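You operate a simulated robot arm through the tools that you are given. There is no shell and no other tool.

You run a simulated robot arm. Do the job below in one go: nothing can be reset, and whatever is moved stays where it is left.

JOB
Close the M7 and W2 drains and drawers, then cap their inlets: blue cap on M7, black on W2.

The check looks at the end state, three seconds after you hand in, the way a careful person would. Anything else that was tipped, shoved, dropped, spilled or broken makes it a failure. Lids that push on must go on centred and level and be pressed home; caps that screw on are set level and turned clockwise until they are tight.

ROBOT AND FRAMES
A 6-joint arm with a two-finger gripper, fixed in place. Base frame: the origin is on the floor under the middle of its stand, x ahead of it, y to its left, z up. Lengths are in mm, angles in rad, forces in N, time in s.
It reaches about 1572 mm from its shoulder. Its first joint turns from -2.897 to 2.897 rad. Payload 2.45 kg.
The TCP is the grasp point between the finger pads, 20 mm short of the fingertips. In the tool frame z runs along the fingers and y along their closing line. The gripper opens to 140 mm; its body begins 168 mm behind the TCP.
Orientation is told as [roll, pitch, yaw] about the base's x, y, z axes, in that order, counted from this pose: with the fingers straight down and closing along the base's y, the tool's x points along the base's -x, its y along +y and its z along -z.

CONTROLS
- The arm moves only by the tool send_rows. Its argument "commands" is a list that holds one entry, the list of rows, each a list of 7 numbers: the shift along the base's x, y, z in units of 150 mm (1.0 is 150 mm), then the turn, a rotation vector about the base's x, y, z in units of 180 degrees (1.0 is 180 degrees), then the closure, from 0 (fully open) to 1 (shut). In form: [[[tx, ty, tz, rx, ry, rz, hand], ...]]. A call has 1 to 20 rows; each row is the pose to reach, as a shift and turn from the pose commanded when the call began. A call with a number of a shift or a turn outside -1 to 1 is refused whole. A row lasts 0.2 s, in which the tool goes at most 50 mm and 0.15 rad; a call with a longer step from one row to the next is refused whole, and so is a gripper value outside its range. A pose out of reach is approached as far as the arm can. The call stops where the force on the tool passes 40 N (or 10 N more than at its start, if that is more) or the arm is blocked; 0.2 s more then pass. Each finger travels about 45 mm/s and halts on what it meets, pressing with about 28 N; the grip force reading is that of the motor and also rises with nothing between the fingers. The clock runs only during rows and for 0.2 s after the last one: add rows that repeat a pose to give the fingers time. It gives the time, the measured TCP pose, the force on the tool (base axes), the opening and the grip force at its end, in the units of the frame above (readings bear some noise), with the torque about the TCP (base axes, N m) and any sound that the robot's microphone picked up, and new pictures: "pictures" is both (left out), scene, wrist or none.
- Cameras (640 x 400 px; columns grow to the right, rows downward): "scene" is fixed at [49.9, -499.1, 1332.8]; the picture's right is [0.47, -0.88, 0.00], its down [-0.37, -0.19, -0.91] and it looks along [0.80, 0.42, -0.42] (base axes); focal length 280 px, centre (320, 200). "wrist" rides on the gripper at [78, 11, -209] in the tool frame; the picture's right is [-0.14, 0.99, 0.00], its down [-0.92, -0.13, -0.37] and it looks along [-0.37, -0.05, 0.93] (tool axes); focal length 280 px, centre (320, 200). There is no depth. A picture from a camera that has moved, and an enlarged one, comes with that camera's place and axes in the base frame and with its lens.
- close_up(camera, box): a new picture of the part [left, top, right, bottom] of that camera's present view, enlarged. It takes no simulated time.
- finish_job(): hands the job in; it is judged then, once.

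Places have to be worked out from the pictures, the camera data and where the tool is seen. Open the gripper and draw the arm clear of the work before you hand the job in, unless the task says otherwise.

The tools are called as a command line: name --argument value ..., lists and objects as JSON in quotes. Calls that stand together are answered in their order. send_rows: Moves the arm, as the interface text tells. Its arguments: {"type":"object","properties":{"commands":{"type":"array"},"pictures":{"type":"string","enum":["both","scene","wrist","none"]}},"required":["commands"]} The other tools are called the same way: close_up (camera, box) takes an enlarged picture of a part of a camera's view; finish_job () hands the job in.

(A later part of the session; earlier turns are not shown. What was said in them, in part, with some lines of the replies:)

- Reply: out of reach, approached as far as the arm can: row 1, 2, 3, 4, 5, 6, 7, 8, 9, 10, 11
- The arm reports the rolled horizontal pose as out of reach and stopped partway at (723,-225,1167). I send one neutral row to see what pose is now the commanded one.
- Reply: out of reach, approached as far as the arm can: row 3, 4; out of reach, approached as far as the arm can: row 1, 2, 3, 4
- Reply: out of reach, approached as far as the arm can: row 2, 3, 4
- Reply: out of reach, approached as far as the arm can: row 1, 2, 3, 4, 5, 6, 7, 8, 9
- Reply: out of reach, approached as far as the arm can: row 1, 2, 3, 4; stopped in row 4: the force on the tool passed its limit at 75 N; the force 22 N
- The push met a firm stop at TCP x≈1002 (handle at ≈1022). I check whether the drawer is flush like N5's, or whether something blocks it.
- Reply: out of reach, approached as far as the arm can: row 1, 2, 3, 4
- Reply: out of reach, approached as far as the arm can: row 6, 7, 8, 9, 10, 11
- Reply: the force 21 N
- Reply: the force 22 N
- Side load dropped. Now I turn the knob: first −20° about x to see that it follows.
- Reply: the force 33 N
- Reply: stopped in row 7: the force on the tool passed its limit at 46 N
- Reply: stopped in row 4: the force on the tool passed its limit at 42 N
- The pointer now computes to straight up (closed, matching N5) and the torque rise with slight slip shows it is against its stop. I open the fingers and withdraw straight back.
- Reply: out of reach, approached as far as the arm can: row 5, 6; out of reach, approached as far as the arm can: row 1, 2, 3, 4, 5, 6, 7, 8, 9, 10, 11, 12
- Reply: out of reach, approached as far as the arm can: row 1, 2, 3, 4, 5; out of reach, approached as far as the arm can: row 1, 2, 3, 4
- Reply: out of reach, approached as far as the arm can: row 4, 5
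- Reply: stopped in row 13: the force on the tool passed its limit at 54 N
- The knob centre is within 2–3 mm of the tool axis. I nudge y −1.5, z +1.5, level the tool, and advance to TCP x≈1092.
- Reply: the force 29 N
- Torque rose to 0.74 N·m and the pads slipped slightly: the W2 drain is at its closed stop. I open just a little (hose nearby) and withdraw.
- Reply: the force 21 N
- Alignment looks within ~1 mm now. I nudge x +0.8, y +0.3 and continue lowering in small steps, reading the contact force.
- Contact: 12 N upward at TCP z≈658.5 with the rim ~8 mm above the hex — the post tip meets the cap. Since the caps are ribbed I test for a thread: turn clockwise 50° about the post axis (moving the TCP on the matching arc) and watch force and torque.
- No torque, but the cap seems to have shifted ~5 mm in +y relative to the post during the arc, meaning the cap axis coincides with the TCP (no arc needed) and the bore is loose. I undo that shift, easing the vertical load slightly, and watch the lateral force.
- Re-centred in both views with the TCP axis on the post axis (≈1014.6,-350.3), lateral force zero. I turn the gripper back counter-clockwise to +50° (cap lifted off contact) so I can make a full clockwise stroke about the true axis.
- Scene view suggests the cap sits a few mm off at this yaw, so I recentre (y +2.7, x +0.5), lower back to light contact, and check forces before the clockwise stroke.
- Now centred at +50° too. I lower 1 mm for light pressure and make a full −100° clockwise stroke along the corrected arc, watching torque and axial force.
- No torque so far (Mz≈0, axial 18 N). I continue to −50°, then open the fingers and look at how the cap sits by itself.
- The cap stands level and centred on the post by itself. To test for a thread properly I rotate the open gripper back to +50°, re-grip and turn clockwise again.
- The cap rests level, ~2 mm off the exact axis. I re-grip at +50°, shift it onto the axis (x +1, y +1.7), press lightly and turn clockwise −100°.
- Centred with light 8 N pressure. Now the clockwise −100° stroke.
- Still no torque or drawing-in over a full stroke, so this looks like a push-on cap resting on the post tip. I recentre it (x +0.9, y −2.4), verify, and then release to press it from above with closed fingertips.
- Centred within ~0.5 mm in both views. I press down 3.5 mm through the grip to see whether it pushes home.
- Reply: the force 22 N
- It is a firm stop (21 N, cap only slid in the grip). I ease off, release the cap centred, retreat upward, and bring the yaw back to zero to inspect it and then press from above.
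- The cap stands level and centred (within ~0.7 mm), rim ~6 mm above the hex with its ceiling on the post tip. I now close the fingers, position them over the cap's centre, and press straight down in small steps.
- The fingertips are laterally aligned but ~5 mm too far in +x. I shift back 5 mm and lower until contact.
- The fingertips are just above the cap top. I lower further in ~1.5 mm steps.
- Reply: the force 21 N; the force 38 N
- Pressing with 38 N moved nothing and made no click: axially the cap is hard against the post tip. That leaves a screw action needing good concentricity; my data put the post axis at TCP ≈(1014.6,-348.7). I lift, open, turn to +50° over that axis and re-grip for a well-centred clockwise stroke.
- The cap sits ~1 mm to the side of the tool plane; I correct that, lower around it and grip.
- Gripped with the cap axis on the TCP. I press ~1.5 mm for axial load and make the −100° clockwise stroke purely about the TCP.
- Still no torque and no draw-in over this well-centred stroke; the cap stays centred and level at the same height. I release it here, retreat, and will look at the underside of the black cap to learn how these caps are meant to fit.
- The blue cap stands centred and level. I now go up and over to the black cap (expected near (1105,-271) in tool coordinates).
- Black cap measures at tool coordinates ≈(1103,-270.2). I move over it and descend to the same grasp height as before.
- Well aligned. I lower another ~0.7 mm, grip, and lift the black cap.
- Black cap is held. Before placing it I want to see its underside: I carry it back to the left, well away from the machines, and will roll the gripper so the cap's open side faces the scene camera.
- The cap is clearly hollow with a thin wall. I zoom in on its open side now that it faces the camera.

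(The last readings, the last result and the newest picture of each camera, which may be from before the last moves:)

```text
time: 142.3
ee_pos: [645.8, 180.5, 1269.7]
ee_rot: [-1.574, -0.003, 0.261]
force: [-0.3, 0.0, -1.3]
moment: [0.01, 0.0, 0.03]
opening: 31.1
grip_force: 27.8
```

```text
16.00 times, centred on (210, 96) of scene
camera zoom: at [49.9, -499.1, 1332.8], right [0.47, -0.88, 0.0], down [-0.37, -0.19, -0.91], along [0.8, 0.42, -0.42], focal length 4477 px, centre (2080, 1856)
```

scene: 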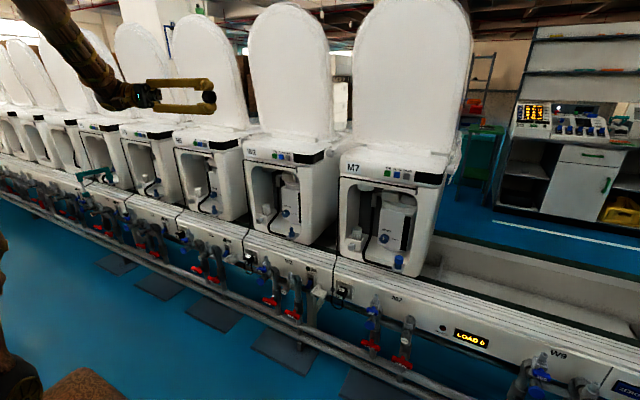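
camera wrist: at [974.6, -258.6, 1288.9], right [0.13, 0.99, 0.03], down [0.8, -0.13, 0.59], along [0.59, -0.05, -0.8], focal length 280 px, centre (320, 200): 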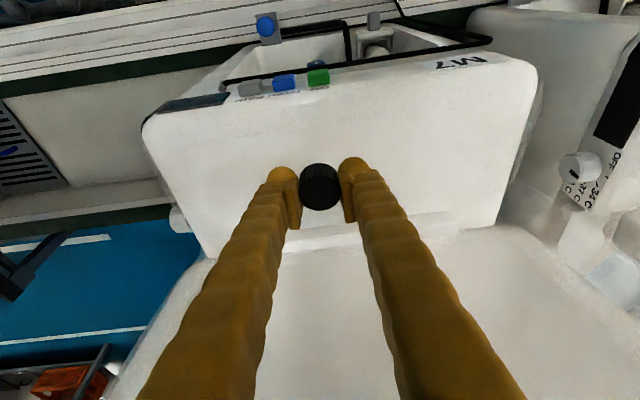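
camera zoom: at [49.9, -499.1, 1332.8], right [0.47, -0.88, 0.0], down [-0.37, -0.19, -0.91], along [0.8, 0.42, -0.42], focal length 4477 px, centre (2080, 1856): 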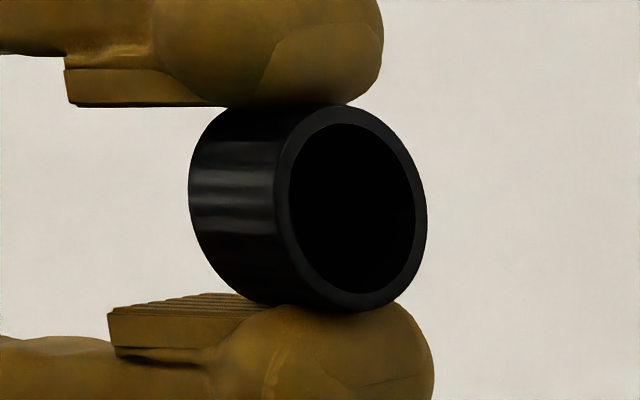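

Very informative: the cap is a plain cup, bore ≈28–29 mm, no thread visible, while the blue post is only ~18.5 mm. Before committing I check whether some other fitting labelled as inlet suits this bore, looking closely at the manifold and machine fronts.

close_up --camera "scene" --box '[355, 290, 415, 330]'

close_up --camera "scene" --box '[385, 310, 445, 350]'

close_up --camera "scene" --box '[255, 255, 315, 300]'

close_up --camera "scene" --box '[340, 270, 420, 320]'

close_up --camera "scene" --box '[430, 140, 480, 190]'

close_up --camera "scene" --box '[340, 135, 440, 185]'

close_up --camera "scene" --box '[345, 175, 425, 215]'

close_up --camera "scene" --box '[275, 220, 310, 250]'

```text
10.00 times, centred on (385, 310) of scene
camera zoom: at [49.9, -499.1, 1332.8], right [0.47, -0.88, 0.0], down [-0.37, -0.19, -0.91], along [0.8, 0.42, -0.42], focal length 2798 px, centre (-330, -900)
```

zoom: 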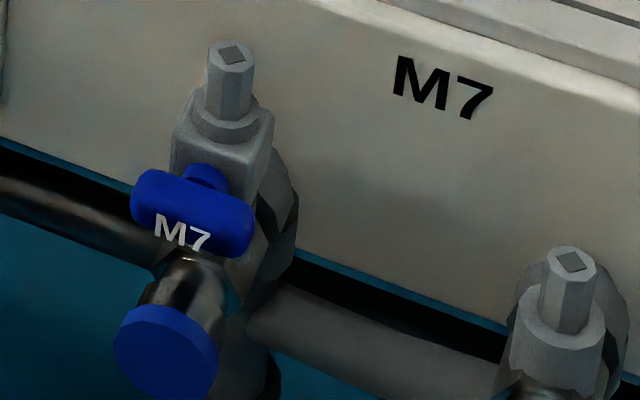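

```text
10.00 times, centred on (415, 330) of scene
camera zoom: at [49.9, -499.1, 1332.8], right [0.47, -0.88, 0.0], down [-0.37, -0.19, -0.91], along [0.8, 0.42, -0.42], focal length 2798 px, centre (-630, -1100)
```

zoom: 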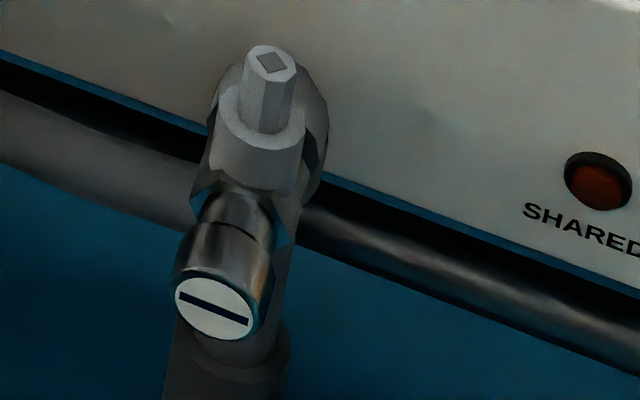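

```text
8.89 times, centred on (285, 278) of scene
camera zoom: at [49.9, -499.1, 1332.8], right [0.47, -0.88, 0.0], down [-0.37, -0.19, -0.91], along [0.8, 0.42, -0.42], focal length 2487 px, centre (631, -489)
```

zoom: 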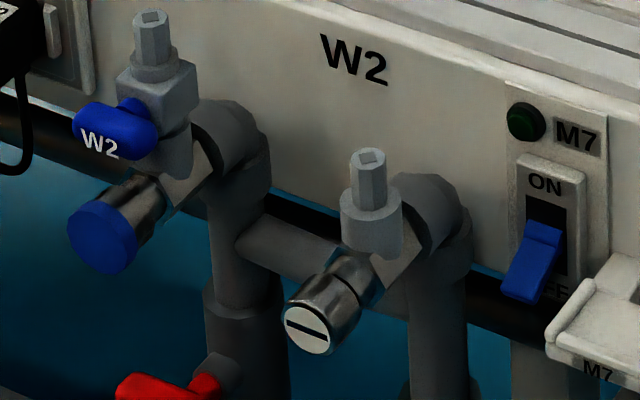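

```text
8.00 times, centred on (380, 295) of scene
camera zoom: at [49.9, -499.1, 1332.8], right [0.47, -0.88, 0.0], down [-0.37, -0.19, -0.91], along [0.8, 0.42, -0.42], focal length 2238 px, centre (-160, -560)
```

zoom: 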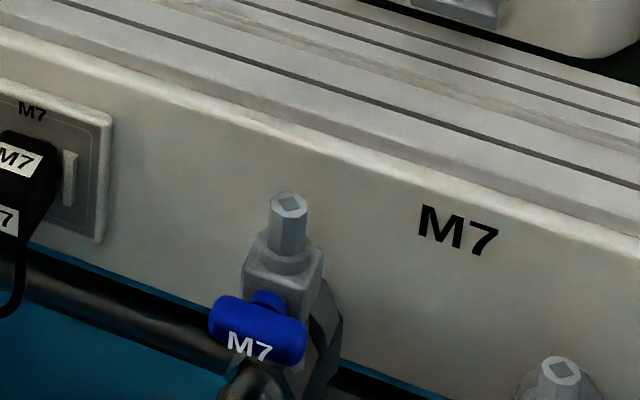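

```text
8.00 times, centred on (455, 165) of scene
camera zoom: at [49.9, -499.1, 1332.8], right [0.47, -0.88, 0.0], down [-0.37, -0.19, -0.91], along [0.8, 0.42, -0.42], focal length 2238 px, centre (-760, 480)
```

zoom: 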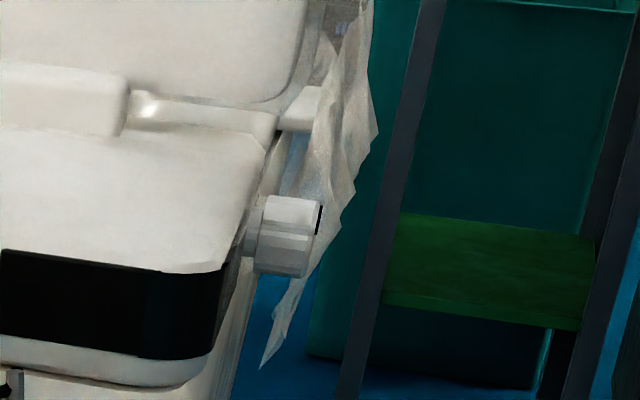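

```text
6.40 times, centred on (390, 160) of scene
camera zoom: at [49.9, -499.1, 1332.8], right [0.47, -0.88, 0.0], down [-0.37, -0.19, -0.91], along [0.8, 0.42, -0.42], focal length 1791 px, centre (-128, 456)
```

zoom: 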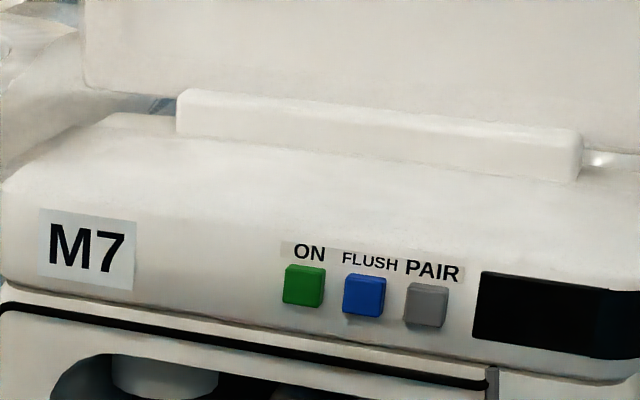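

```text
8.00 times, centred on (385, 195) of scene
camera zoom: at [49.9, -499.1, 1332.8], right [0.47, -0.88, 0.0], down [-0.37, -0.19, -0.91], along [0.8, 0.42, -0.42], focal length 2238 px, centre (-200, 240)
```

zoom: 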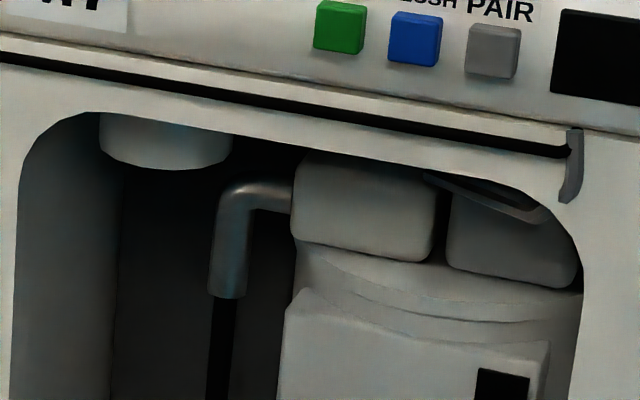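

```text
13.33 times, centred on (292, 235) of scene
camera zoom: at [49.9, -499.1, 1332.8], right [0.47, -0.88, 0.0], down [-0.37, -0.19, -0.91], along [0.8, 0.42, -0.42], focal length 3731 px, centre (687, -267)
```

zoom: 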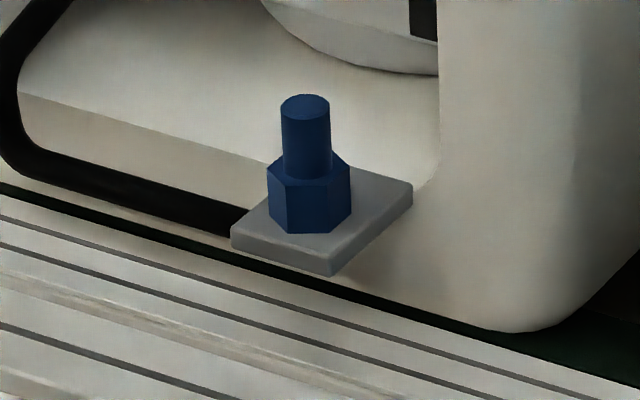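

No label or better-suited fitting appears; each machine's hose ends at that blue spigot, so it is the inlet and the cap simply has generous clearance with its ceiling seating on the spigot. I bring the black cap back upright and carry it to W2's spigot (tool coordinates ≈(1014.6,171)).

send_rows --commands '[[[0, 0, 0, 0.0417, 0, 0, 1], [0, 0, 0, 0.0833, 0, 0, 1], [0, 0, 0, 0.125, 0, 0, 1], [0, 0, 0, 0.1667, 0, 0, 1], [0, 0, 0, 0.2083, 0, 0, 1], [0, 0, 0, 0.25, 0, 0, 1]]]' --pictures "none"

send_rows --commands '[[[0.11, 0, -0.06, 0.0417, 0, 0, 1], [0.22, 0, -0.13, 0.0833, 0, 0, 1], [0.33, 0, -0.2, 0.125, 0, 0, 1], [0.44, 0, -0.27, 0.1667, 0, 0, 1], [0.55, 0, -0.33, 0.2083, 0, 0, 1], [0.67, 0, -0.4, 0.25, 0, 0, 1]]]' --pictures "none"

send_rows --commands '[[[0.2, -0.01, -0.2, 0, 0, 0, 1], [0.4, -0.02, -0.4, 0, 0, 0, 1], [0.6, -0.04, -0.6, 0, 0, 0, 1], [0.8, -0.05, -0.8, 0, 0, 0, 1], [1.0, -0.06, -1.0, 0, 0, 0, 1]]]' --pictures "both"

```text
time: 143.7
ee_pos: [645.3, 180.1, 1268.7]
ee_rot: [-0.803, -0.184, 0.187]
force: [-0.1, 0.5, 0.5]
moment: [0.03, -0.02, -0.01]
opening: 31.0
grip_force: 28.5
```

```text
time: 145.1
ee_pos: [746.6, 178.8, 1208.6]
ee_rot: [0.002, -0.259, -0.001]
force: [0.3, 0.0, 0.0]
moment: [0.02, 0.01, 0.02]
opening: 31.3
grip_force: 27.4
```

```text
time: 146.3
ee_pos: [897.1, 170.7, 1061.0]
ee_rot: [0.0, -0.261, -0.002]
force: [-0.9, 0.5, 0.8]
moment: [-0.01, 0.03, -0.03]
opening: 30.9
grip_force: 28.1
camera wrist: at [768.5, 182.7, 1241.2], right [0.13, 0.99, 0.03], down [0.79, -0.13, 0.59], along [0.59, -0.05, -0.8], focal length 280 px, centre (320, 200)
```

scene: 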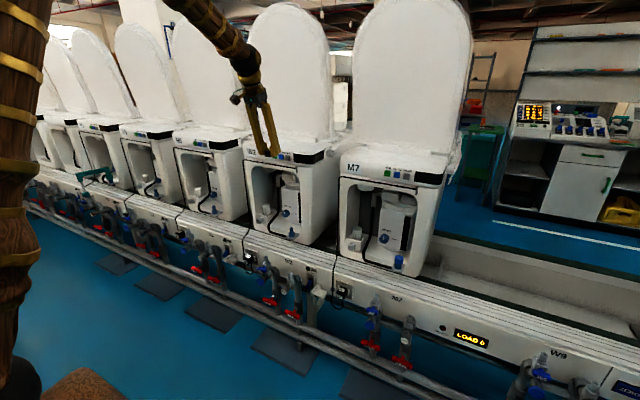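
wrist: 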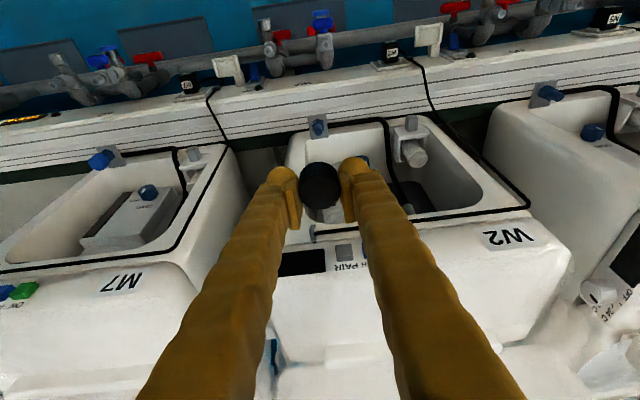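

Cap held upright and the W2 spigot lies straight ahead. I descend in front of W2 and move over the spigot at hover height z≈715.

send_rows --commands '[[[0.05, 0, -0.25, 0, 0, 0, 1], [0.1, 0, -0.5, 0, 0, 0, 1], [0.15, 0, -0.75, 0, 0, 0, 1], [0.2, 0, -1.0, 0, 0, 0, 1]]]' --pictures "none"

send_rows --commands '[[[0.05, 0, -0.25, 0, 0, 0, 1], [0.1, 0, -0.5, 0, 0, 0, 1], [0.15, 0, -0.72, 0, 0, 0, 1], [0.3, 0, -0.9, 0, 0, 0, 1], [0.45, 0, -1.0, 0, 0, 0, 1]]]' --pictures "none"

send_rows --commands '[[[0.07, 0, -0.1, 0, 0, 0, 1], [0.13, 0, -0.2, 0, 0, 0, 1], [0.133, 0, -0.307, 0, 0, 0, 1]]]' --pictures "both"

close_up --camera "wrist" --box '[260, 100, 380, 210]'

close_up --camera "scene" --box '[275, 215, 310, 245]'

```text
time: 147.3
ee_pos: [927.5, 170.3, 910.6]
ee_rot: [-0.004, -0.259, 0.0]
force: [0.5, -0.3, 0.4]
moment: [0.03, 0.0, 0.02]
opening: 31.1
grip_force: 27.6
```

```text
time: 148.5
ee_pos: [993.7, 171.6, 760.1]
ee_rot: [-0.002, -0.26, -0.001]
force: [-0.7, 1.0, 0.1]
moment: [0.0, -0.02, 0.02]
opening: 31.3
grip_force: 27.6
```

```text
time: 149.3
ee_pos: [1013.7, 170.8, 713.3]
ee_rot: [-0.002, -0.261, 0.0]
force: [0.1, -0.3, 0.3]
moment: [0.01, 0.02, -0.02]
opening: 31.2
grip_force: 28.9
camera wrist: at [885.3, 183.3, 894.5], right [0.13, 0.99, 0.03], down [0.8, -0.13, 0.59], along [0.59, -0.05, -0.8], focal length 280 px, centre (320, 200)
```

scene: 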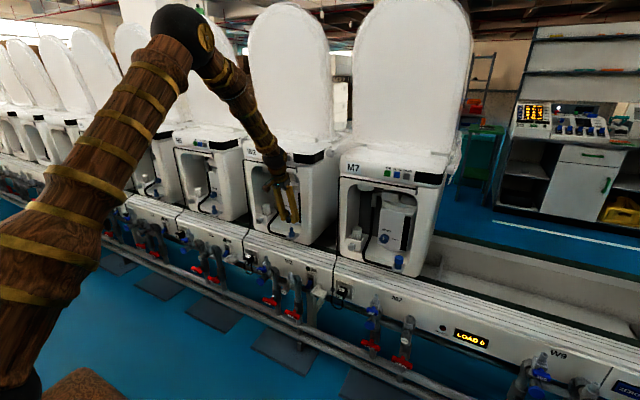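
wrist: 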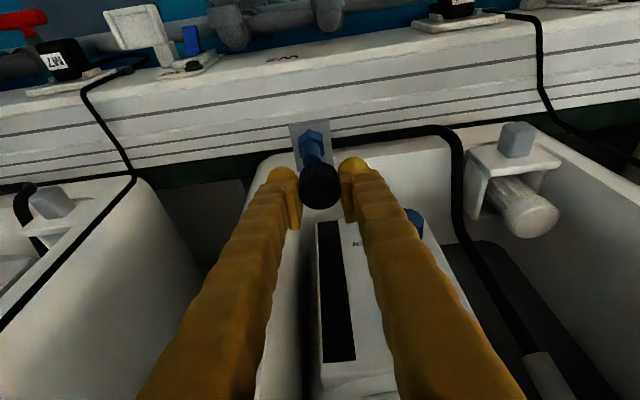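

```text
3.64 times, centred on (320, 155) of wrist
camera zoom: at [885.3, 183.3, 894.5], right [0.13, 0.99, 0.03], down [0.8, -0.13, 0.59], along [0.59, -0.05, -0.8], focal length 1020 px, centre (320, 364)
```

zoom: 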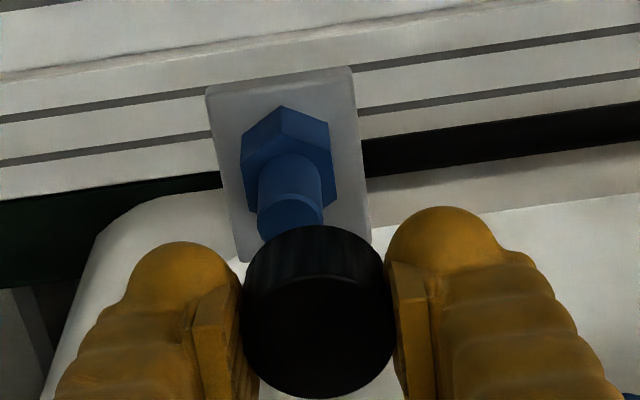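

```text
13.33 times, centred on (292, 230) of scene
camera zoom: at [49.9, -499.1, 1332.8], right [0.47, -0.88, 0.0], down [-0.37, -0.19, -0.91], along [0.8, 0.42, -0.42], focal length 3731 px, centre (687, -200)
```

zoom: 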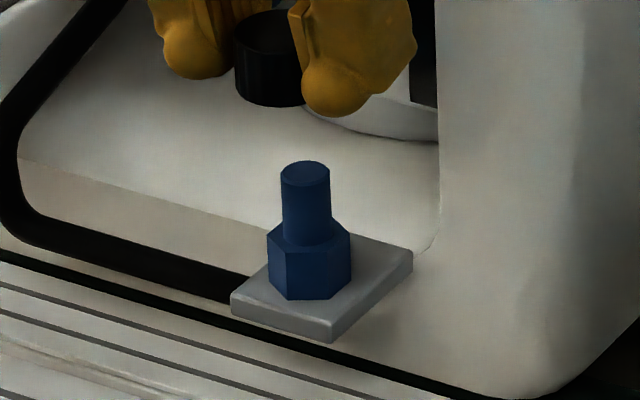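

The W2 spigot is ~6 mm to the −y side of the cap. I shift y −6.2, lower 22 mm and re-measure closely.

send_rows --commands '[[[0, -0.02, -0.03, 0, 0, 0, 1], [0, -0.0413, -0.08, 0, 0, 0, 1], [0, -0.0413, -0.147, 0, 0, 0, 1]]]' --pictures "none"

close_up --camera "wrist" --box '[280, 110, 360, 210]'

close_up --camera "scene" --box '[284, 219, 304, 237]'

```text
time: 150.1
ee_pos: [1014.9, 163.8, 691.2]
ee_rot: [-0.001, -0.26, -0.002]
force: [-0.6, -0.2, 0.6]
moment: [-0.02, -0.01, -0.01]
opening: 31.1
grip_force: 27.9
```

```text
4.00 times, centred on (320, 160) of wrist
camera zoom: at [885.2, 176.9, 872.8], right [0.13, 0.99, 0.03], down [0.8, -0.13, 0.59], along [0.59, -0.05, -0.8], focal length 1122 px, centre (320, 360)
```

zoom: 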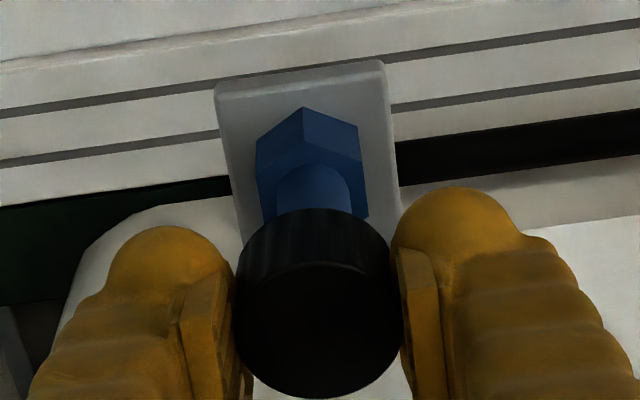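

```text
16.00 times, centred on (294, 228) of scene
camera zoom: at [49.9, -499.1, 1332.8], right [0.47, -0.88, 0.0], down [-0.37, -0.19, -0.91], along [0.8, 0.42, -0.42], focal length 4477 px, centre (736, -248)
```

zoom: 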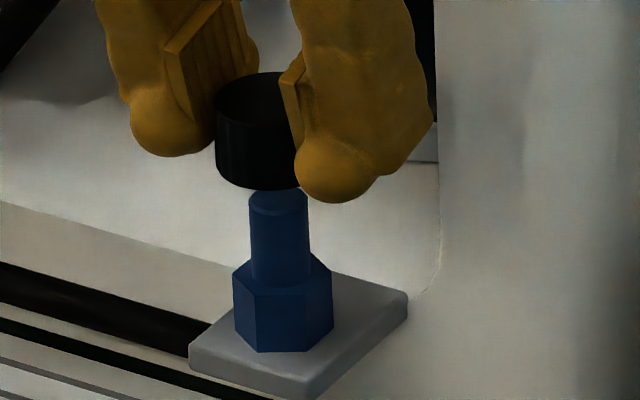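

The picture matches the M7 alignment; the remaining correction is about x +2.5, y +0.6. I apply it and lower in stages over the spigot.

send_rows --commands '[[[0.0167, 0.004, -0.02, 0, 0, 0, 1], [0.0167, 0.004, -0.05, 0, 0, 0, 1], [0.0167, 0.004, -0.08, 0, 0, 0, 1]]]' --pictures "none"

close_up --camera "scene" --box '[284, 219, 304, 237]'

send_rows --commands '[[[0, 0, -0.03, 0, 0, 0, 1], [0, 0, -0.06, 0, 0, 0, 1], [0, 0, -0.09, 0, 0, 0, 1], [0, 0, -0.11, 0, 0, 0, 1]]]' --pictures "none"

close_up --camera "scene" --box '[284, 219, 304, 237]'

close_up --camera "wrist" --box '[280, 110, 360, 210]'

```text
time: 150.9
ee_pos: [1016.6, 165.2, 679.5]
ee_rot: [0.0, -0.26, -0.003]
force: [-0.2, 0.2, -0.1]
moment: [-0.02, 0.02, 0.02]
opening: 31.1
grip_force: 28.0
```

```text
16.00 times, centred on (294, 228) of scene
camera zoom: at [49.9, -499.1, 1332.8], right [0.47, -0.88, 0.0], down [-0.37, -0.19, -0.91], along [0.8, 0.42, -0.42], focal length 4477 px, centre (736, -248)
```

zoom: 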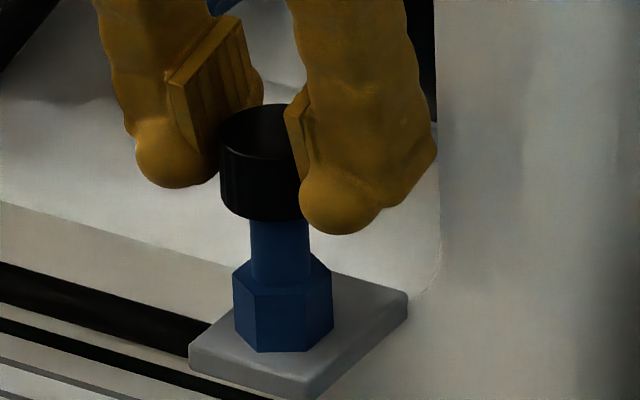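

```text
time: 151.9
ee_pos: [1015.6, 165.3, 662.2]
ee_rot: [-0.002, -0.26, -0.003]
force: [0.7, -0.5, 0.8]
moment: [0.0, -0.01, 0.0]
opening: 31.0
grip_force: 27.9
```

```text
16.00 times, centred on (294, 228) of scene
camera zoom: at [49.9, -499.1, 1332.8], right [0.47, -0.88, 0.0], down [-0.37, -0.19, -0.91], along [0.8, 0.42, -0.42], focal length 4477 px, centre (736, -248)
```

zoom: 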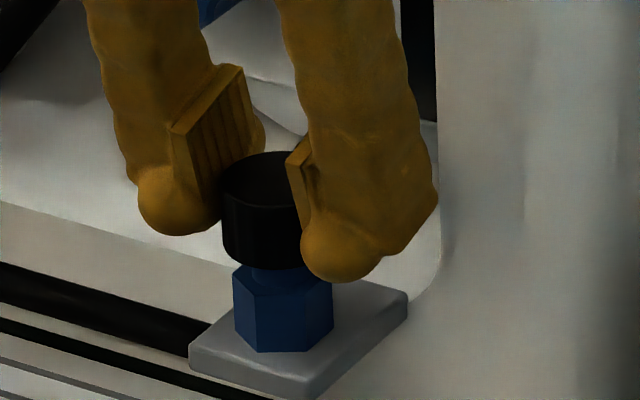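

```text
4.00 times, centred on (320, 160) of wrist
camera zoom: at [887.2, 177.5, 844.4], right [0.13, 0.99, 0.03], down [0.8, -0.13, 0.59], along [0.59, -0.05, -0.8], focal length 1122 px, centre (320, 360)
```

zoom: 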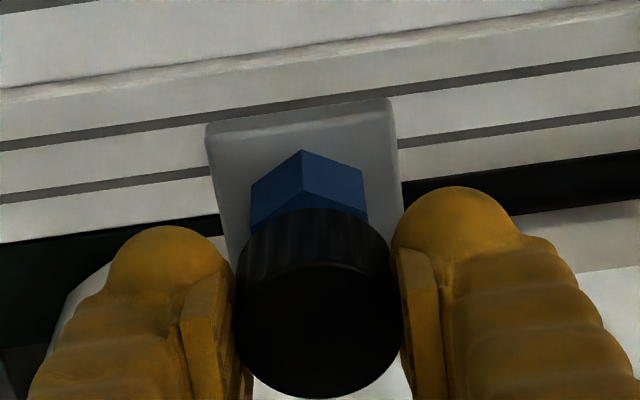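

Inserted and centred in both views. I lower to contact.

send_rows --commands '[[[0, 0, -0.01, 0, 0, 0, 1], [0, 0, -0.02, 0, 0, 0, 1]]]' --pictures "none"

send_rows --commands '[[[0, 0, -0.007, 0, 0, 0, 1], [0, 0, -0.01, 0, 0, 0, 1]]]' --pictures "none"

send_rows --commands '[[[0, 0, -0.007, 0, 0, 0, 1], [0, 0, -0.01, 0, 0, 0, 1]]]' --pictures "none"

```text
time: 152.5
ee_pos: [1017.0, 164.6, 661.1]
ee_rot: [-0.001, -0.26, -0.003]
force: [-1.8, 0.8, 5.3]
moment: [0.01, -0.02, 0.0]
opening: 31.0
grip_force: 27.8
```

```text
time: 153.1
ee_pos: [1017.8, 165.2, 658.8]
ee_rot: [0.0, -0.262, -0.002]
force: [-0.1, 0.6, 22.6]
moment: [-0.01, 0.0, 0.04]
opening: 30.8
grip_force: 28.3
```

```text
time: 153.7
ee_pos: [1017.9, 165.7, 658.6]
ee_rot: [-0.002, -0.262, -0.001]
force: [4.0, 0.5, 22.6]
moment: [0.04, -0.03, -0.01]
opening: 31.1
grip_force: 27.8
```

Contact at z≈660 with firm seating (22 N), same as M7. I ease the load slightly and try clockwise turning here as well: first −50°, then re-grip strokes without ever turning it back.

send_rows --commands '[[[0, 0, 0.006, 0, 0, 0, 1], [0, 0, 0.006, 0, 0, -0.0463, 1], [0, 0, 0.006, 0, 0, -0.0926, 1], [0, 0, 0.006, 0, 0, -0.1389, 1], [0, 0, 0.006, 0, 0, -0.1852, 1], [0, 0, 0.006, 0, 0, -0.2315, 1], [0, 0, 0.006, 0, 0, -0.2778, 1]]]' --pictures "none"

close_up --camera "scene" --box '[284, 219, 304, 237]'

close_up --camera "wrist" --box '[280, 110, 360, 210]'

```text
time: 155.3
ee_pos: [1015.8, 165.5, 657.3]
ee_rot: [-0.002, -0.26, -0.876]
force: [0.8, 1.0, 8.5]
moment: [0.03, 0.02, 0.03]
opening: 31.3
grip_force: 28.4
```

```text
16.00 times, centred on (294, 228) of scene
camera zoom: at [49.9, -499.1, 1332.8], right [0.47, -0.88, 0.0], down [-0.37, -0.19, -0.91], along [0.8, 0.42, -0.42], focal length 4477 px, centre (736, -248)
```

zoom: 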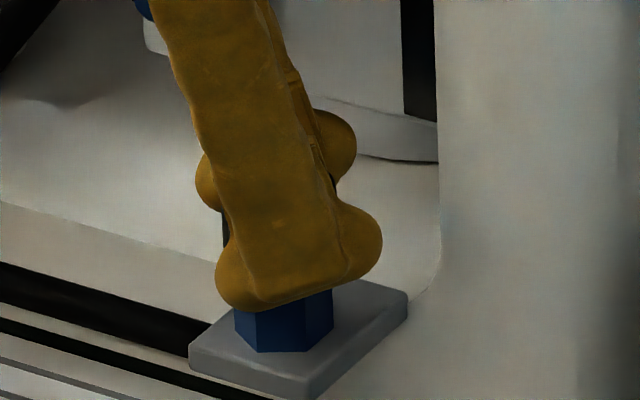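

```text
4.00 times, centred on (320, 160) of wrist
camera zoom: at [942.5, 272.5, 838.8], right [0.85, 0.53, 0.03], down [0.41, -0.69, 0.59], along [0.34, -0.49, -0.8], focal length 1122 px, centre (320, 360)
```

zoom: 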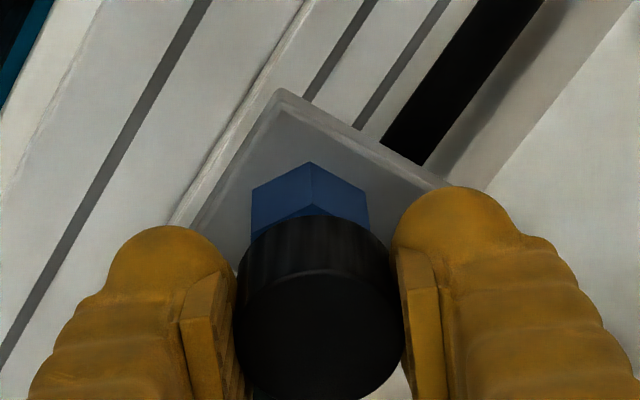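

No torque yet. I do a regrip-and-turn cycle: open, swing back +100°, close, then −100° clockwise, watching the moment.

send_rows --commands '[[[0, 0, 0, 0, 0, 0, 0.7], [0, 0, 0, 0, 0, 0, 0.64], [0, 0, 0, 0, 0, 0, 0.64], [0, 0, 0, 0, 0, 0.0463, 0.64], [0, 0, 0, 0, 0, 0.0926, 0.64], [0, 0, 0, 0, 0, 0.1389, 0.64], [0, 0, 0, 0, 0, 0.1852, 0.64], [0, 0, 0, 0, 0, 0.2315, 0.64], [0, 0, 0, 0, 0, 0.2778, 0.64], [0, 0, 0, 0, 0, 0.3241, 0.64], [0, 0, 0, 0, 0, 0.3704, 0.64], [0, 0, 0, 0, 0, 0.4167, 0.64], [0, 0, 0, 0, 0, 0.463, 0.64], [0, 0, 0, 0, 0, 0.5093, 0.64], [0, 0, 0, 0, 0, 0.5556, 0.64], [0, 0, 0, 0, 0, 0.5556, 1], [0, 0, 0, 0, 0, 0.5556, 1], [0, 0, 0, 0, 0, 0.5556, 1]]]' --pictures "none"

send_rows --commands '[[[0, 0, -0.004, 0, 0, -0.0463, 1], [0, 0, -0.004, 0, 0, -0.0926, 1], [0, 0, -0.004, 0, 0, -0.1389, 1], [0, 0, -0.004, 0, 0, -0.1852, 1], [0, 0, -0.004, 0, 0, -0.2315, 1], [0, 0, -0.004, 0, 0, -0.2778, 1], [0, 0, -0.004, 0, 0, -0.3241, 1], [0, 0, -0.004, 0, 0, -0.3704, 1], [0, 0, -0.004, 0, 0, -0.4167, 1], [0, 0, -0.004, 0, 0, -0.463, 1], [0, 0, -0.004, 0, 0, -0.5093, 1], [0, 0, -0.004, 0, 0, -0.5556, 1]]]' --pictures "none"

close_up --camera "wrist" --box '[280, 110, 360, 210]'

```text
time: 159.1
ee_pos: [1015.8, 164.4, 656.9]
ee_rot: [0.0, -0.26, 0.872]
force: [-0.3, 0.2, -0.2]
moment: [0.01, 0.0, 0.02]
opening: 31.5
grip_force: 28.2
```

```text
time: 161.7
ee_pos: [1015.9, 164.9, 656.8]
ee_rot: [0.0, -0.26, -0.875]
force: [1.5, 0.7, 8.6]
moment: [0.01, -0.01, 0.04]
opening: 30.9
grip_force: 27.7
```

```text
4.00 times, centred on (320, 160) of wrist
camera zoom: at [942.2, 272.6, 838.5], right [0.85, 0.53, 0.03], down [0.41, -0.69, 0.59], along [0.34, -0.49, -0.8], focal length 1122 px, centre (320, 360)
```

zoom: 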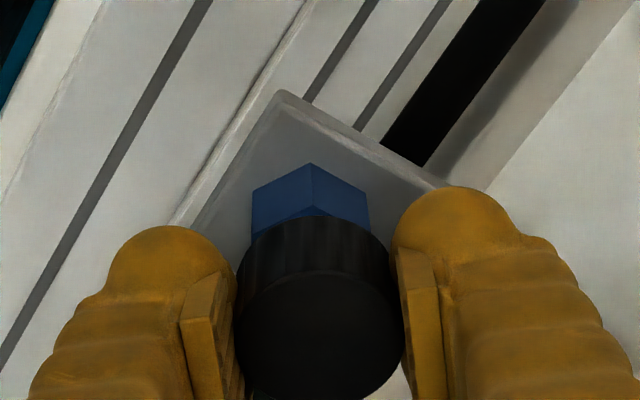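

Still no torque; the cap stays centred. I do two more clockwise cycles to be sure.

send_rows --commands '[[[0, 0, 0.004, 0, 0, 0, 0.7], [0, 0, 0.004, 0, 0, 0, 0.64], [0, 0, 0.004, 0, 0, 0, 0.64], [0, 0, 0.004, 0, 0, 0.0463, 0.64], [0, 0, 0.004, 0, 0, 0.0926, 0.64], [0, 0, 0.004, 0, 0, 0.1389, 0.64], [0, 0, 0.004, 0, 0, 0.1852, 0.64], [0, 0, 0.004, 0, 0, 0.2315, 0.64], [0, 0, 0.004, 0, 0, 0.2778, 0.64], [0, 0, 0.004, 0, 0, 0.3241, 0.64], [0, 0, 0.004, 0, 0, 0.3704, 0.64], [0, 0, 0.004, 0, 0, 0.4167, 0.64], [0, 0, 0.004, 0, 0, 0.463, 0.64], [0, 0, 0.004, 0, 0, 0.5093, 0.64], [0, 0, 0.004, 0, 0, 0.5556, 0.64], [0, 0, 0.004, 0, 0, 0.5556, 1], [0, 0, 0.004, 0, 0, 0.5556, 1], [0, 0, 0.004, 0, 0, 0.5556, 1]]]' --pictures "none"

send_rows --commands '[[[0, 0, -0.012, 0, 0, 0, 1], [0, 0, -0.012, 0, 0, -0.0463, 1], [0, 0, -0.012, 0, 0, -0.0926, 1], [0, 0, -0.012, 0, 0, -0.1389, 1], [0, 0, -0.012, 0, 0, -0.1852, 1], [0, 0, -0.012, 0, 0, -0.2315, 1], [0, 0, -0.012, 0, 0, -0.2778, 1], [0, 0, -0.012, 0, 0, -0.3241, 1], [0, 0, -0.012, 0, 0, -0.3704, 1], [0, 0, -0.012, 0, 0, -0.4167, 1], [0, 0, -0.012, 0, 0, -0.463, 1], [0, 0, -0.012, 0, 0, -0.5093, 1], [0, 0, -0.012, 0, 0, -0.5556, 1]]]' --pictures "none"

send_rows --commands '[[[0, 0, 0.008, 0, 0, 0, 0.7], [0, 0, 0.008, 0, 0, 0, 0.64], [0, 0, 0.008, 0, 0, 0, 0.64], [0, 0, 0.008, 0, 0, 0.0463, 0.64], [0, 0, 0.008, 0, 0, 0.0926, 0.64], [0, 0, 0.008, 0, 0, 0.1389, 0.64], [0, 0, 0.008, 0, 0, 0.1852, 0.64], [0, 0, 0.008, 0, 0, 0.2315, 0.64], [0, 0, 0.008, 0, 0, 0.2778, 0.64], [0, 0, 0.008, 0, 0, 0.3241, 0.64], [0, 0, 0.008, 0, 0, 0.3704, 0.64], [0, 0, 0.008, 0, 0, 0.4167, 0.64], [0, 0, 0.008, 0, 0, 0.463, 0.64], [0, 0, 0.008, 0, 0, 0.5093, 0.64], [0, 0, 0.008, 0, 0, 0.5556, 0.64], [0, 0, 0.008, 0, 0, 0.5556, 1], [0, 0, 0.008, 0, 0, 0.5556, 1], [0, 0, 0.008, 0, 0, 0.5556, 1]]]' --pictures "none"

send_rows --commands '[[[0, 0, -0.012, 0, 0, 0, 1], [0, 0, -0.012, 0, 0, -0.0463, 1], [0, 0, -0.012, 0, 0, -0.0926, 1], [0, 0, -0.012, 0, 0, -0.1389, 1], [0, 0, -0.012, 0, 0, -0.1852, 1], [0, 0, -0.012, 0, 0, -0.2315, 1], [0, 0, -0.012, 0, 0, -0.2778, 1], [0, 0, -0.012, 0, 0, -0.3241, 1], [0, 0, -0.012, 0, 0, -0.3704, 1], [0, 0, -0.012, 0, 0, -0.4167, 1], [0, 0, -0.012, 0, 0, -0.463, 1], [0, 0, -0.012, 0, 0, -0.5093, 1], [0, 0, -0.012, 0, 0, -0.5556, 1]]]' --pictures "none"

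close_up --camera "wrist" --box '[280, 110, 360, 210]'

```text
time: 165.5
ee_pos: [1015.9, 164.8, 658.1]
ee_rot: [-0.001, -0.26, 0.873]
force: [-1.3, -0.4, -0.3]
moment: [0.02, -0.01, 0.02]
opening: 31.5
grip_force: 28.1
```

```text
time: 168.3
ee_pos: [1016.2, 164.7, 656.5]
ee_rot: [0.001, -0.261, -0.876]
force: [0.9, 1.0, 13.7]
moment: [-0.01, 0.0, 0.0]
opening: 31.4
grip_force: 28.1
```

```text
time: 172.1
ee_pos: [1016.8, 165.4, 656.4]
ee_rot: [-0.003, -0.26, 0.871]
force: [0.3, 0.3, 0.1]
moment: [0.01, -0.01, -0.01]
opening: 31.7
grip_force: 27.9
```

```text
time: 174.9
ee_pos: [1015.2, 165.8, 654.7]
ee_rot: [0.0, -0.26, -0.875]
force: [1.5, 2.0, 12.2]
moment: [-0.02, -0.03, -0.02]
opening: 31.4
grip_force: 27.9
```

```text
4.00 times, centred on (320, 160) of wrist
camera zoom: at [942.3, 272.7, 836.6], right [0.85, 0.53, 0.03], down [0.41, -0.69, 0.59], along [0.34, -0.49, -0.8], focal length 1122 px, centre (320, 360)
```

zoom: 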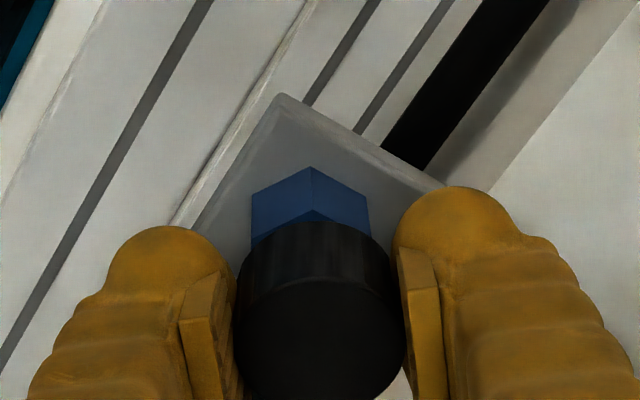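

After almost a full clockwise turn with axial load there is no torque, no sound and no descent: these are plain caps seated on the spigot tip. I relieve the load, release the black cap, rise and check centring and level.

send_rows --commands '[[[0, 0, 0.007, 0, 0, 0, 1], [0, 0, 0.01, 0, 0, 0, 1], [0, 0, 0.01, 0, 0, 0, 0.8], [0, 0, 0.01, 0, 0, 0, 0.6], [0, 0, 0.01, 0, 0, 0, 0.55], [0, 0, 0.01, 0, 0, 0, 0.55], [0, 0, 0.1, 0, 0, 0, 0.55], [0, 0, 0.25, 0, 0, 0, 0.55], [0, 0, 0.5, 0, 0, 0, 0.55]]]' --pictures "none"

send_rows --commands '[[[0, 0, 0, 0, 0, 0.0463, 0.55], [0, 0, 0, 0, 0, 0.0926, 0.55], [0, 0, 0, 0, 0, 0.1389, 0.55], [0, 0, 0, 0, 0, 0.1852, 0.55], [0, 0, 0, 0, 0, 0.2315, 0.55], [0, 0, 0, 0, 0, 0.2778, 0.55]]]' --pictures "both"

close_up --camera "scene" --box '[284, 219, 304, 237]'

close_up --camera "wrist" --box '[270, 90, 370, 190]'

close_up --camera "scene" --box '[392, 250, 412, 268]'

```text
time: 176.9
ee_pos: [1017.3, 165.8, 730.4]
ee_rot: [-0.002, -0.261, -0.873]
force: [-0.2, 1.0, -0.9]
moment: [0.03, -0.01, -0.04]
opening: 63.0
grip_force: 0.0
```

```text
time: 178.3
ee_pos: [1016.5, 165.0, 731.4]
ee_rot: [-0.002, -0.259, 0.0]
force: [1.0, 0.1, 0.9]
moment: [-0.02, 0.01, 0.01]
opening: 62.9
grip_force: 0.0
camera wrist: at [887.5, 177.5, 911.5], right [0.13, 0.99, 0.03], down [0.8, -0.13, 0.59], along [0.59, -0.05, -0.8], focal length 280 px, centre (320, 200)
```

scene: 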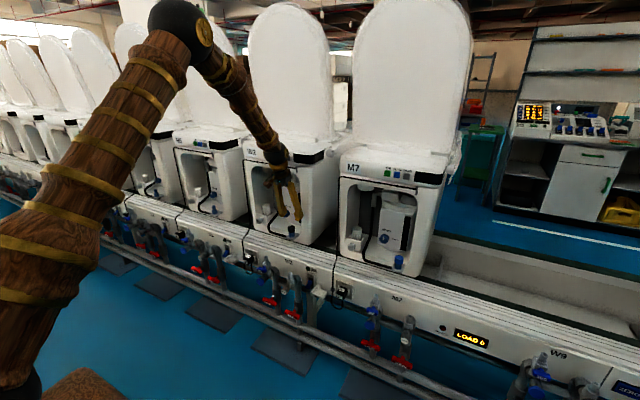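
wrist: 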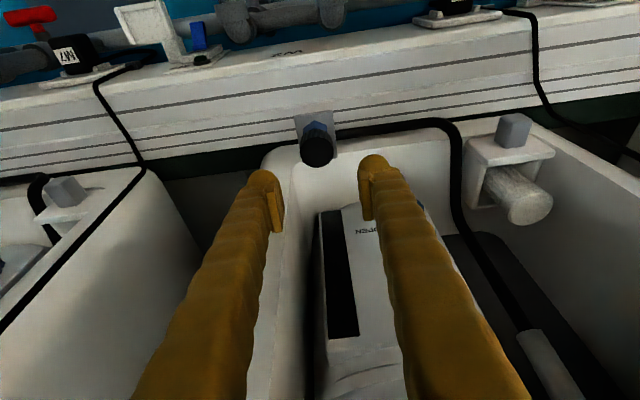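

```text
16.00 times, centred on (294, 228) of scene
camera zoom: at [49.9, -499.1, 1332.8], right [0.47, -0.88, 0.0], down [-0.37, -0.19, -0.91], along [0.8, 0.42, -0.42], focal length 4477 px, centre (736, -248)
```

zoom: 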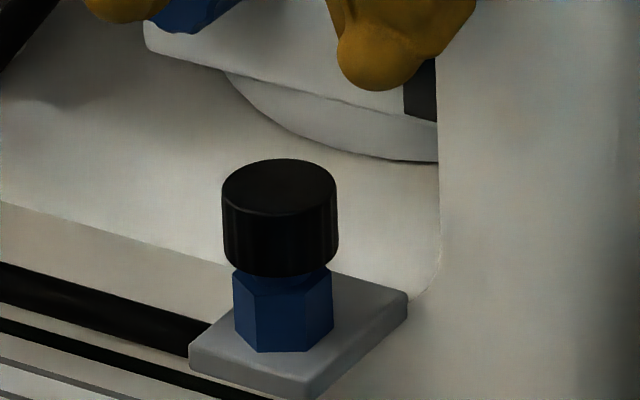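

```text
4.00 times, centred on (320, 140) of wrist
camera zoom: at [887.5, 177.5, 911.5], right [0.13, 0.99, 0.03], down [0.8, -0.13, 0.59], along [0.59, -0.05, -0.8], focal length 1122 px, centre (320, 440)
```

zoom: 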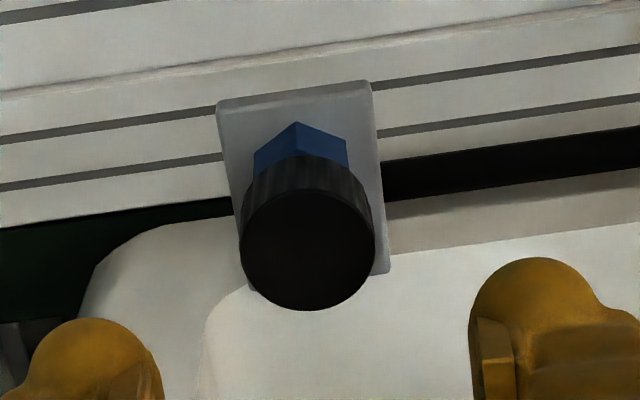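

```text
16.00 times, centred on (402, 259) of scene
camera zoom: at [49.9, -499.1, 1332.8], right [0.47, -0.88, 0.0], down [-0.37, -0.19, -0.91], along [0.8, 0.42, -0.42], focal length 4477 px, centre (-992, -744)
```

zoom: 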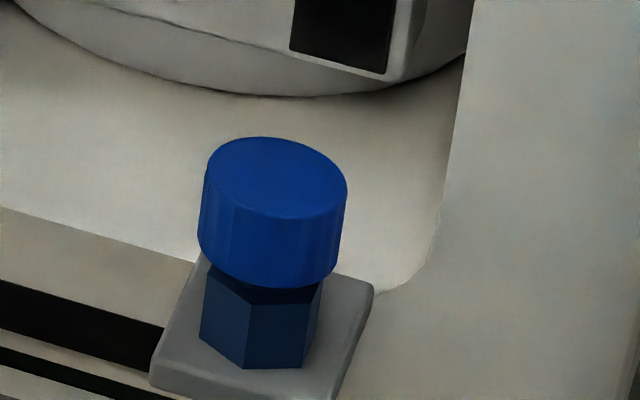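

Both caps sit level and centred on the W2 (black) and M7 (blue) spigots. I withdraw the open gripper back and up, clear of the machines.

send_rows --commands '[[[-0.1, 0, 0.1, 0, 0, 0, 0.4], [-0.3, 0, 0.25, 0, 0, 0, 0.4], [-0.5, 0, 0.45, 0, 0, 0, 0.4], [-0.6, 0, 0.7, 0, 0, 0, 0.4], [-0.65, 0, 1.0, 0, 0, 0, 0.4]]]' --pictures "none"

send_rows --commands '[[[-0.15, 0, 0.25, 0, 0, 0, 0.3], [-0.3, 0, 0.5, 0, 0, 0, 0.2], [-0.45, 0, 0.75, 0, 0, 0, 0.1], [-0.6, 0, 1.0, 0, 0, 0, 0]]]' --pictures "none"

send_rows --commands '[[[-0.2, 0, 0.25, 0, 0.02, 0, 0], [-0.4, 0, 0.5, 0, 0.04, 0, 0], [-0.6, 0, 0.75, 0, 0.06, 0, 0], [-0.8, 0, 1.0, 0, 0.083, 0, 0]]]' --pictures "both"

```text
time: 179.5
ee_pos: [918.3, 166.1, 880.6]
ee_rot: [-0.002, -0.258, 0.0]
force: [0.8, -0.5, 0.4]
moment: [0.0, -0.03, 0.0]
opening: 84.1
grip_force: 0.1
```

```text
time: 180.5
ee_pos: [827.5, 165.4, 1030.2]
ee_rot: [-0.002, -0.259, -0.003]
force: [1.3, 0.1, -0.3]
moment: [0.02, -0.02, -0.01]
opening: 139.9
grip_force: 0.1
```

```text
time: 181.5
ee_pos: [708.4, 165.0, 1180.2]
ee_rot: [-0.001, 0.001, 0.0]
force: [0.3, -0.1, 0.6]
moment: [0.01, -0.02, 0.0]
opening: 140.0
grip_force: 0.0
camera wrist: at [631.1, 177.9, 1389.5], right [0.14, 0.99, 0.0], down [0.92, -0.13, 0.37], along [0.36, -0.05, -0.93], focal length 280 px, centre (320, 200)
```

scene: 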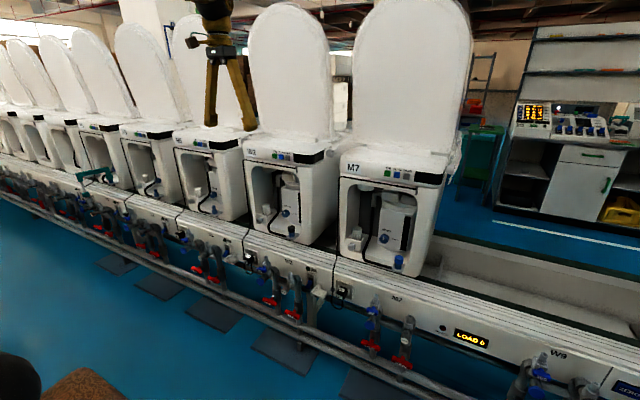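
wrist: 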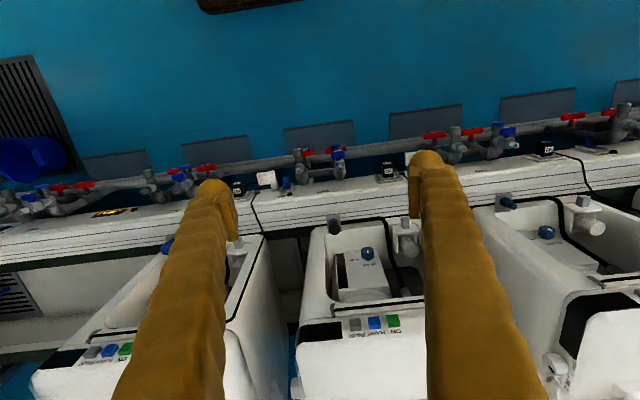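

The arm is clear. I inspect the final state of both machines (drawers, knobs, caps) and the surroundings in close-up before deciding.

close_up --camera "scene" --box '[325, 170, 445, 280]'

close_up --camera "scene" --box '[240, 150, 340, 250]'

close_up --camera "scene" --box '[335, 225, 375, 260]'

close_up --camera "scene" --box '[250, 195, 285, 230]'

close_up --camera "scene" --box '[195, 180, 230, 215]'

close_up --camera "wrist" --box '[300, 200, 420, 320]'

close_up --camera "scene" --box '[220, 230, 440, 380]'

```text
3.64 times, centred on (385, 225) of scene
camera zoom: at [49.9, -499.1, 1332.8], right [0.47, -0.88, 0.0], down [-0.37, -0.19, -0.91], along [0.8, 0.42, -0.42], focal length 1018 px, centre (84, 109)
```

zoom: 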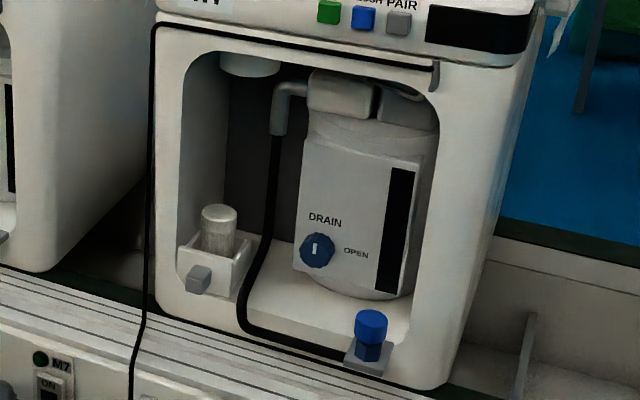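

```text
4.00 times, centred on (290, 200) of scene
camera zoom: at [49.9, -499.1, 1332.8], right [0.47, -0.88, 0.0], down [-0.37, -0.19, -0.91], along [0.8, 0.42, -0.42], focal length 1119 px, centre (440, 200)
```

zoom: 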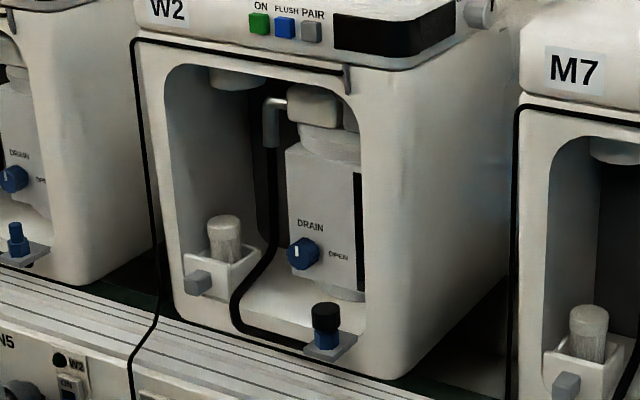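

```text
11.43 times, centred on (355, 242) of scene
camera zoom: at [49.9, -499.1, 1332.8], right [0.47, -0.88, 0.0], down [-0.37, -0.19, -0.91], along [0.8, 0.42, -0.42], focal length 3198 px, centre (-80, -286)
```

zoom: 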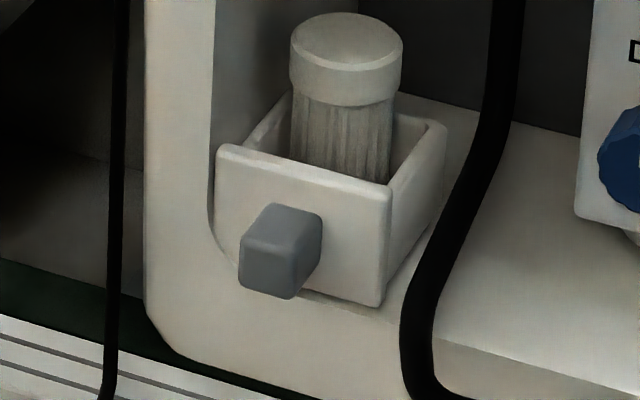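

```text
11.43 times, centred on (268, 212) of scene
camera zoom: at [49.9, -499.1, 1332.8], right [0.47, -0.88, 0.0], down [-0.37, -0.19, -0.91], along [0.8, 0.42, -0.42], focal length 3198 px, centre (920, 57)
```

zoom: 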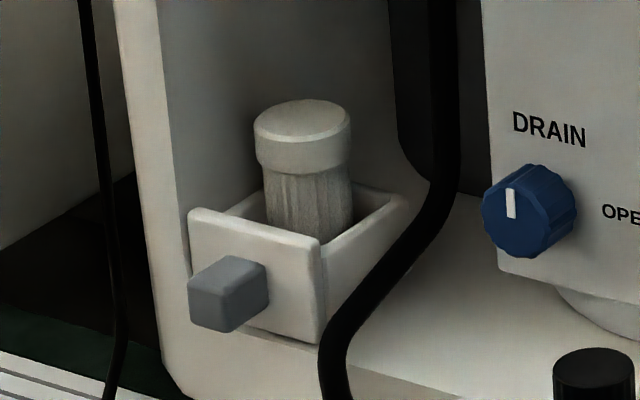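

```text
11.43 times, centred on (212, 198) of scene
camera zoom: at [49.9, -499.1, 1332.8], right [0.47, -0.88, 0.0], down [-0.37, -0.19, -0.91], along [0.8, 0.42, -0.42], focal length 3198 px, centre (1549, 229)
```

zoom: 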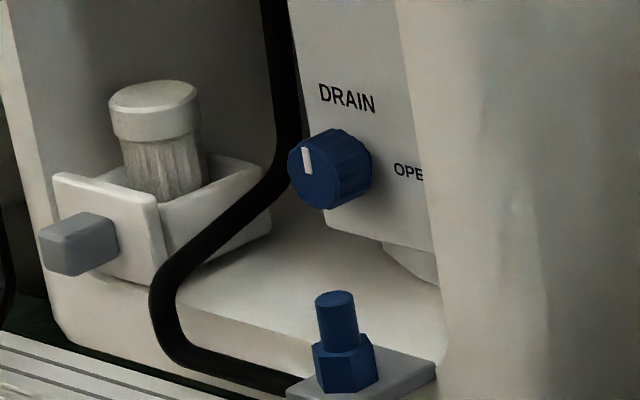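

```text
3.33 times, centred on (360, 260) of wrist
camera zoom: at [631.1, 177.9, 1389.5], right [0.14, 0.99, 0.0], down [0.92, -0.13, 0.37], along [0.36, -0.05, -0.93], focal length 935 px, centre (187, 0)
```

zoom: 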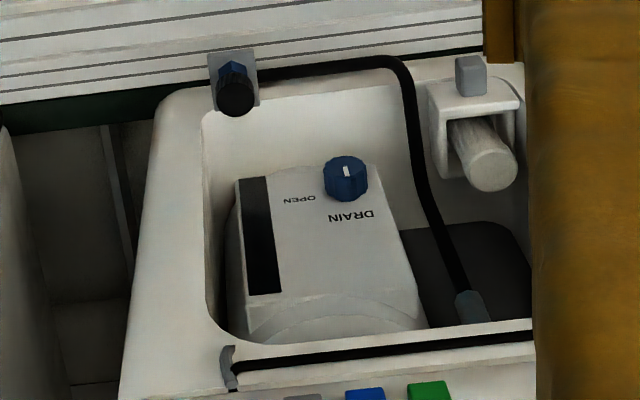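

```text
2.67 times, centred on (330, 305) of scene
camera zoom: at [49.9, -499.1, 1332.8], right [0.47, -0.88, 0.0], down [-0.37, -0.19, -0.91], along [0.8, 0.42, -0.42], focal length 746 px, centre (293, -80)
```

zoom: 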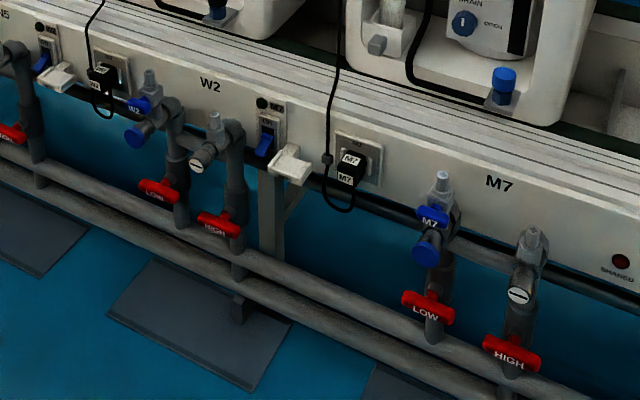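

Everything is as wanted. Both drawers are flush like N5's and both drain pointers stand upright at their closed stops. The blue cap sits level and centred on M7's inlet, the black one on W2's. The neighbouring machines, valves, plugs and canisters look unchanged, and the gripper is open and clear, so I hand in.

finish_job

```text
The job is handed in.
```

I closed both drains and both drawers, and put the blue cap on M7's inlet and the black cap on W2's. I handed the job in, and no verdict has come back yet.

- **Drawers:** both went in until they met a firm stop. They now sit flush like N5's, with the canisters still upright.
- **Drains:** both knobs were turned from OPEN until the pointer stood straight up, as on N5. Torque rose and the pads slipped at the end, so both are at their stops.
- **Caps:** both rest level and centred to within about 1 mm, with the inside of the cap against the spigot tip. The rim stays about 6 mm above the hex. I pressed the blue cap at 38 N and the black one at about 22 N, and neither moved further.

**Least certain points:**
- **Which fitting is the inlet:** nothing on the machines is labelled "inlet". I took it to be the dark blue spigot on the sill bracket, where each machine's hose ends.
- **How the caps fasten:** the black cap is a plain cup with no thread, and I assumed the blue one is the same. The bore is about 28 mm over an 18 mm spigot, so they sit loosely. I also turned both caps clockwise, the black one almost a full turn, and felt no thread engage or tighten. I treated them as caps that simply seat on the spigot.

Nothing else appears to have been moved. The gripper is open and the arm is clear of the machines.
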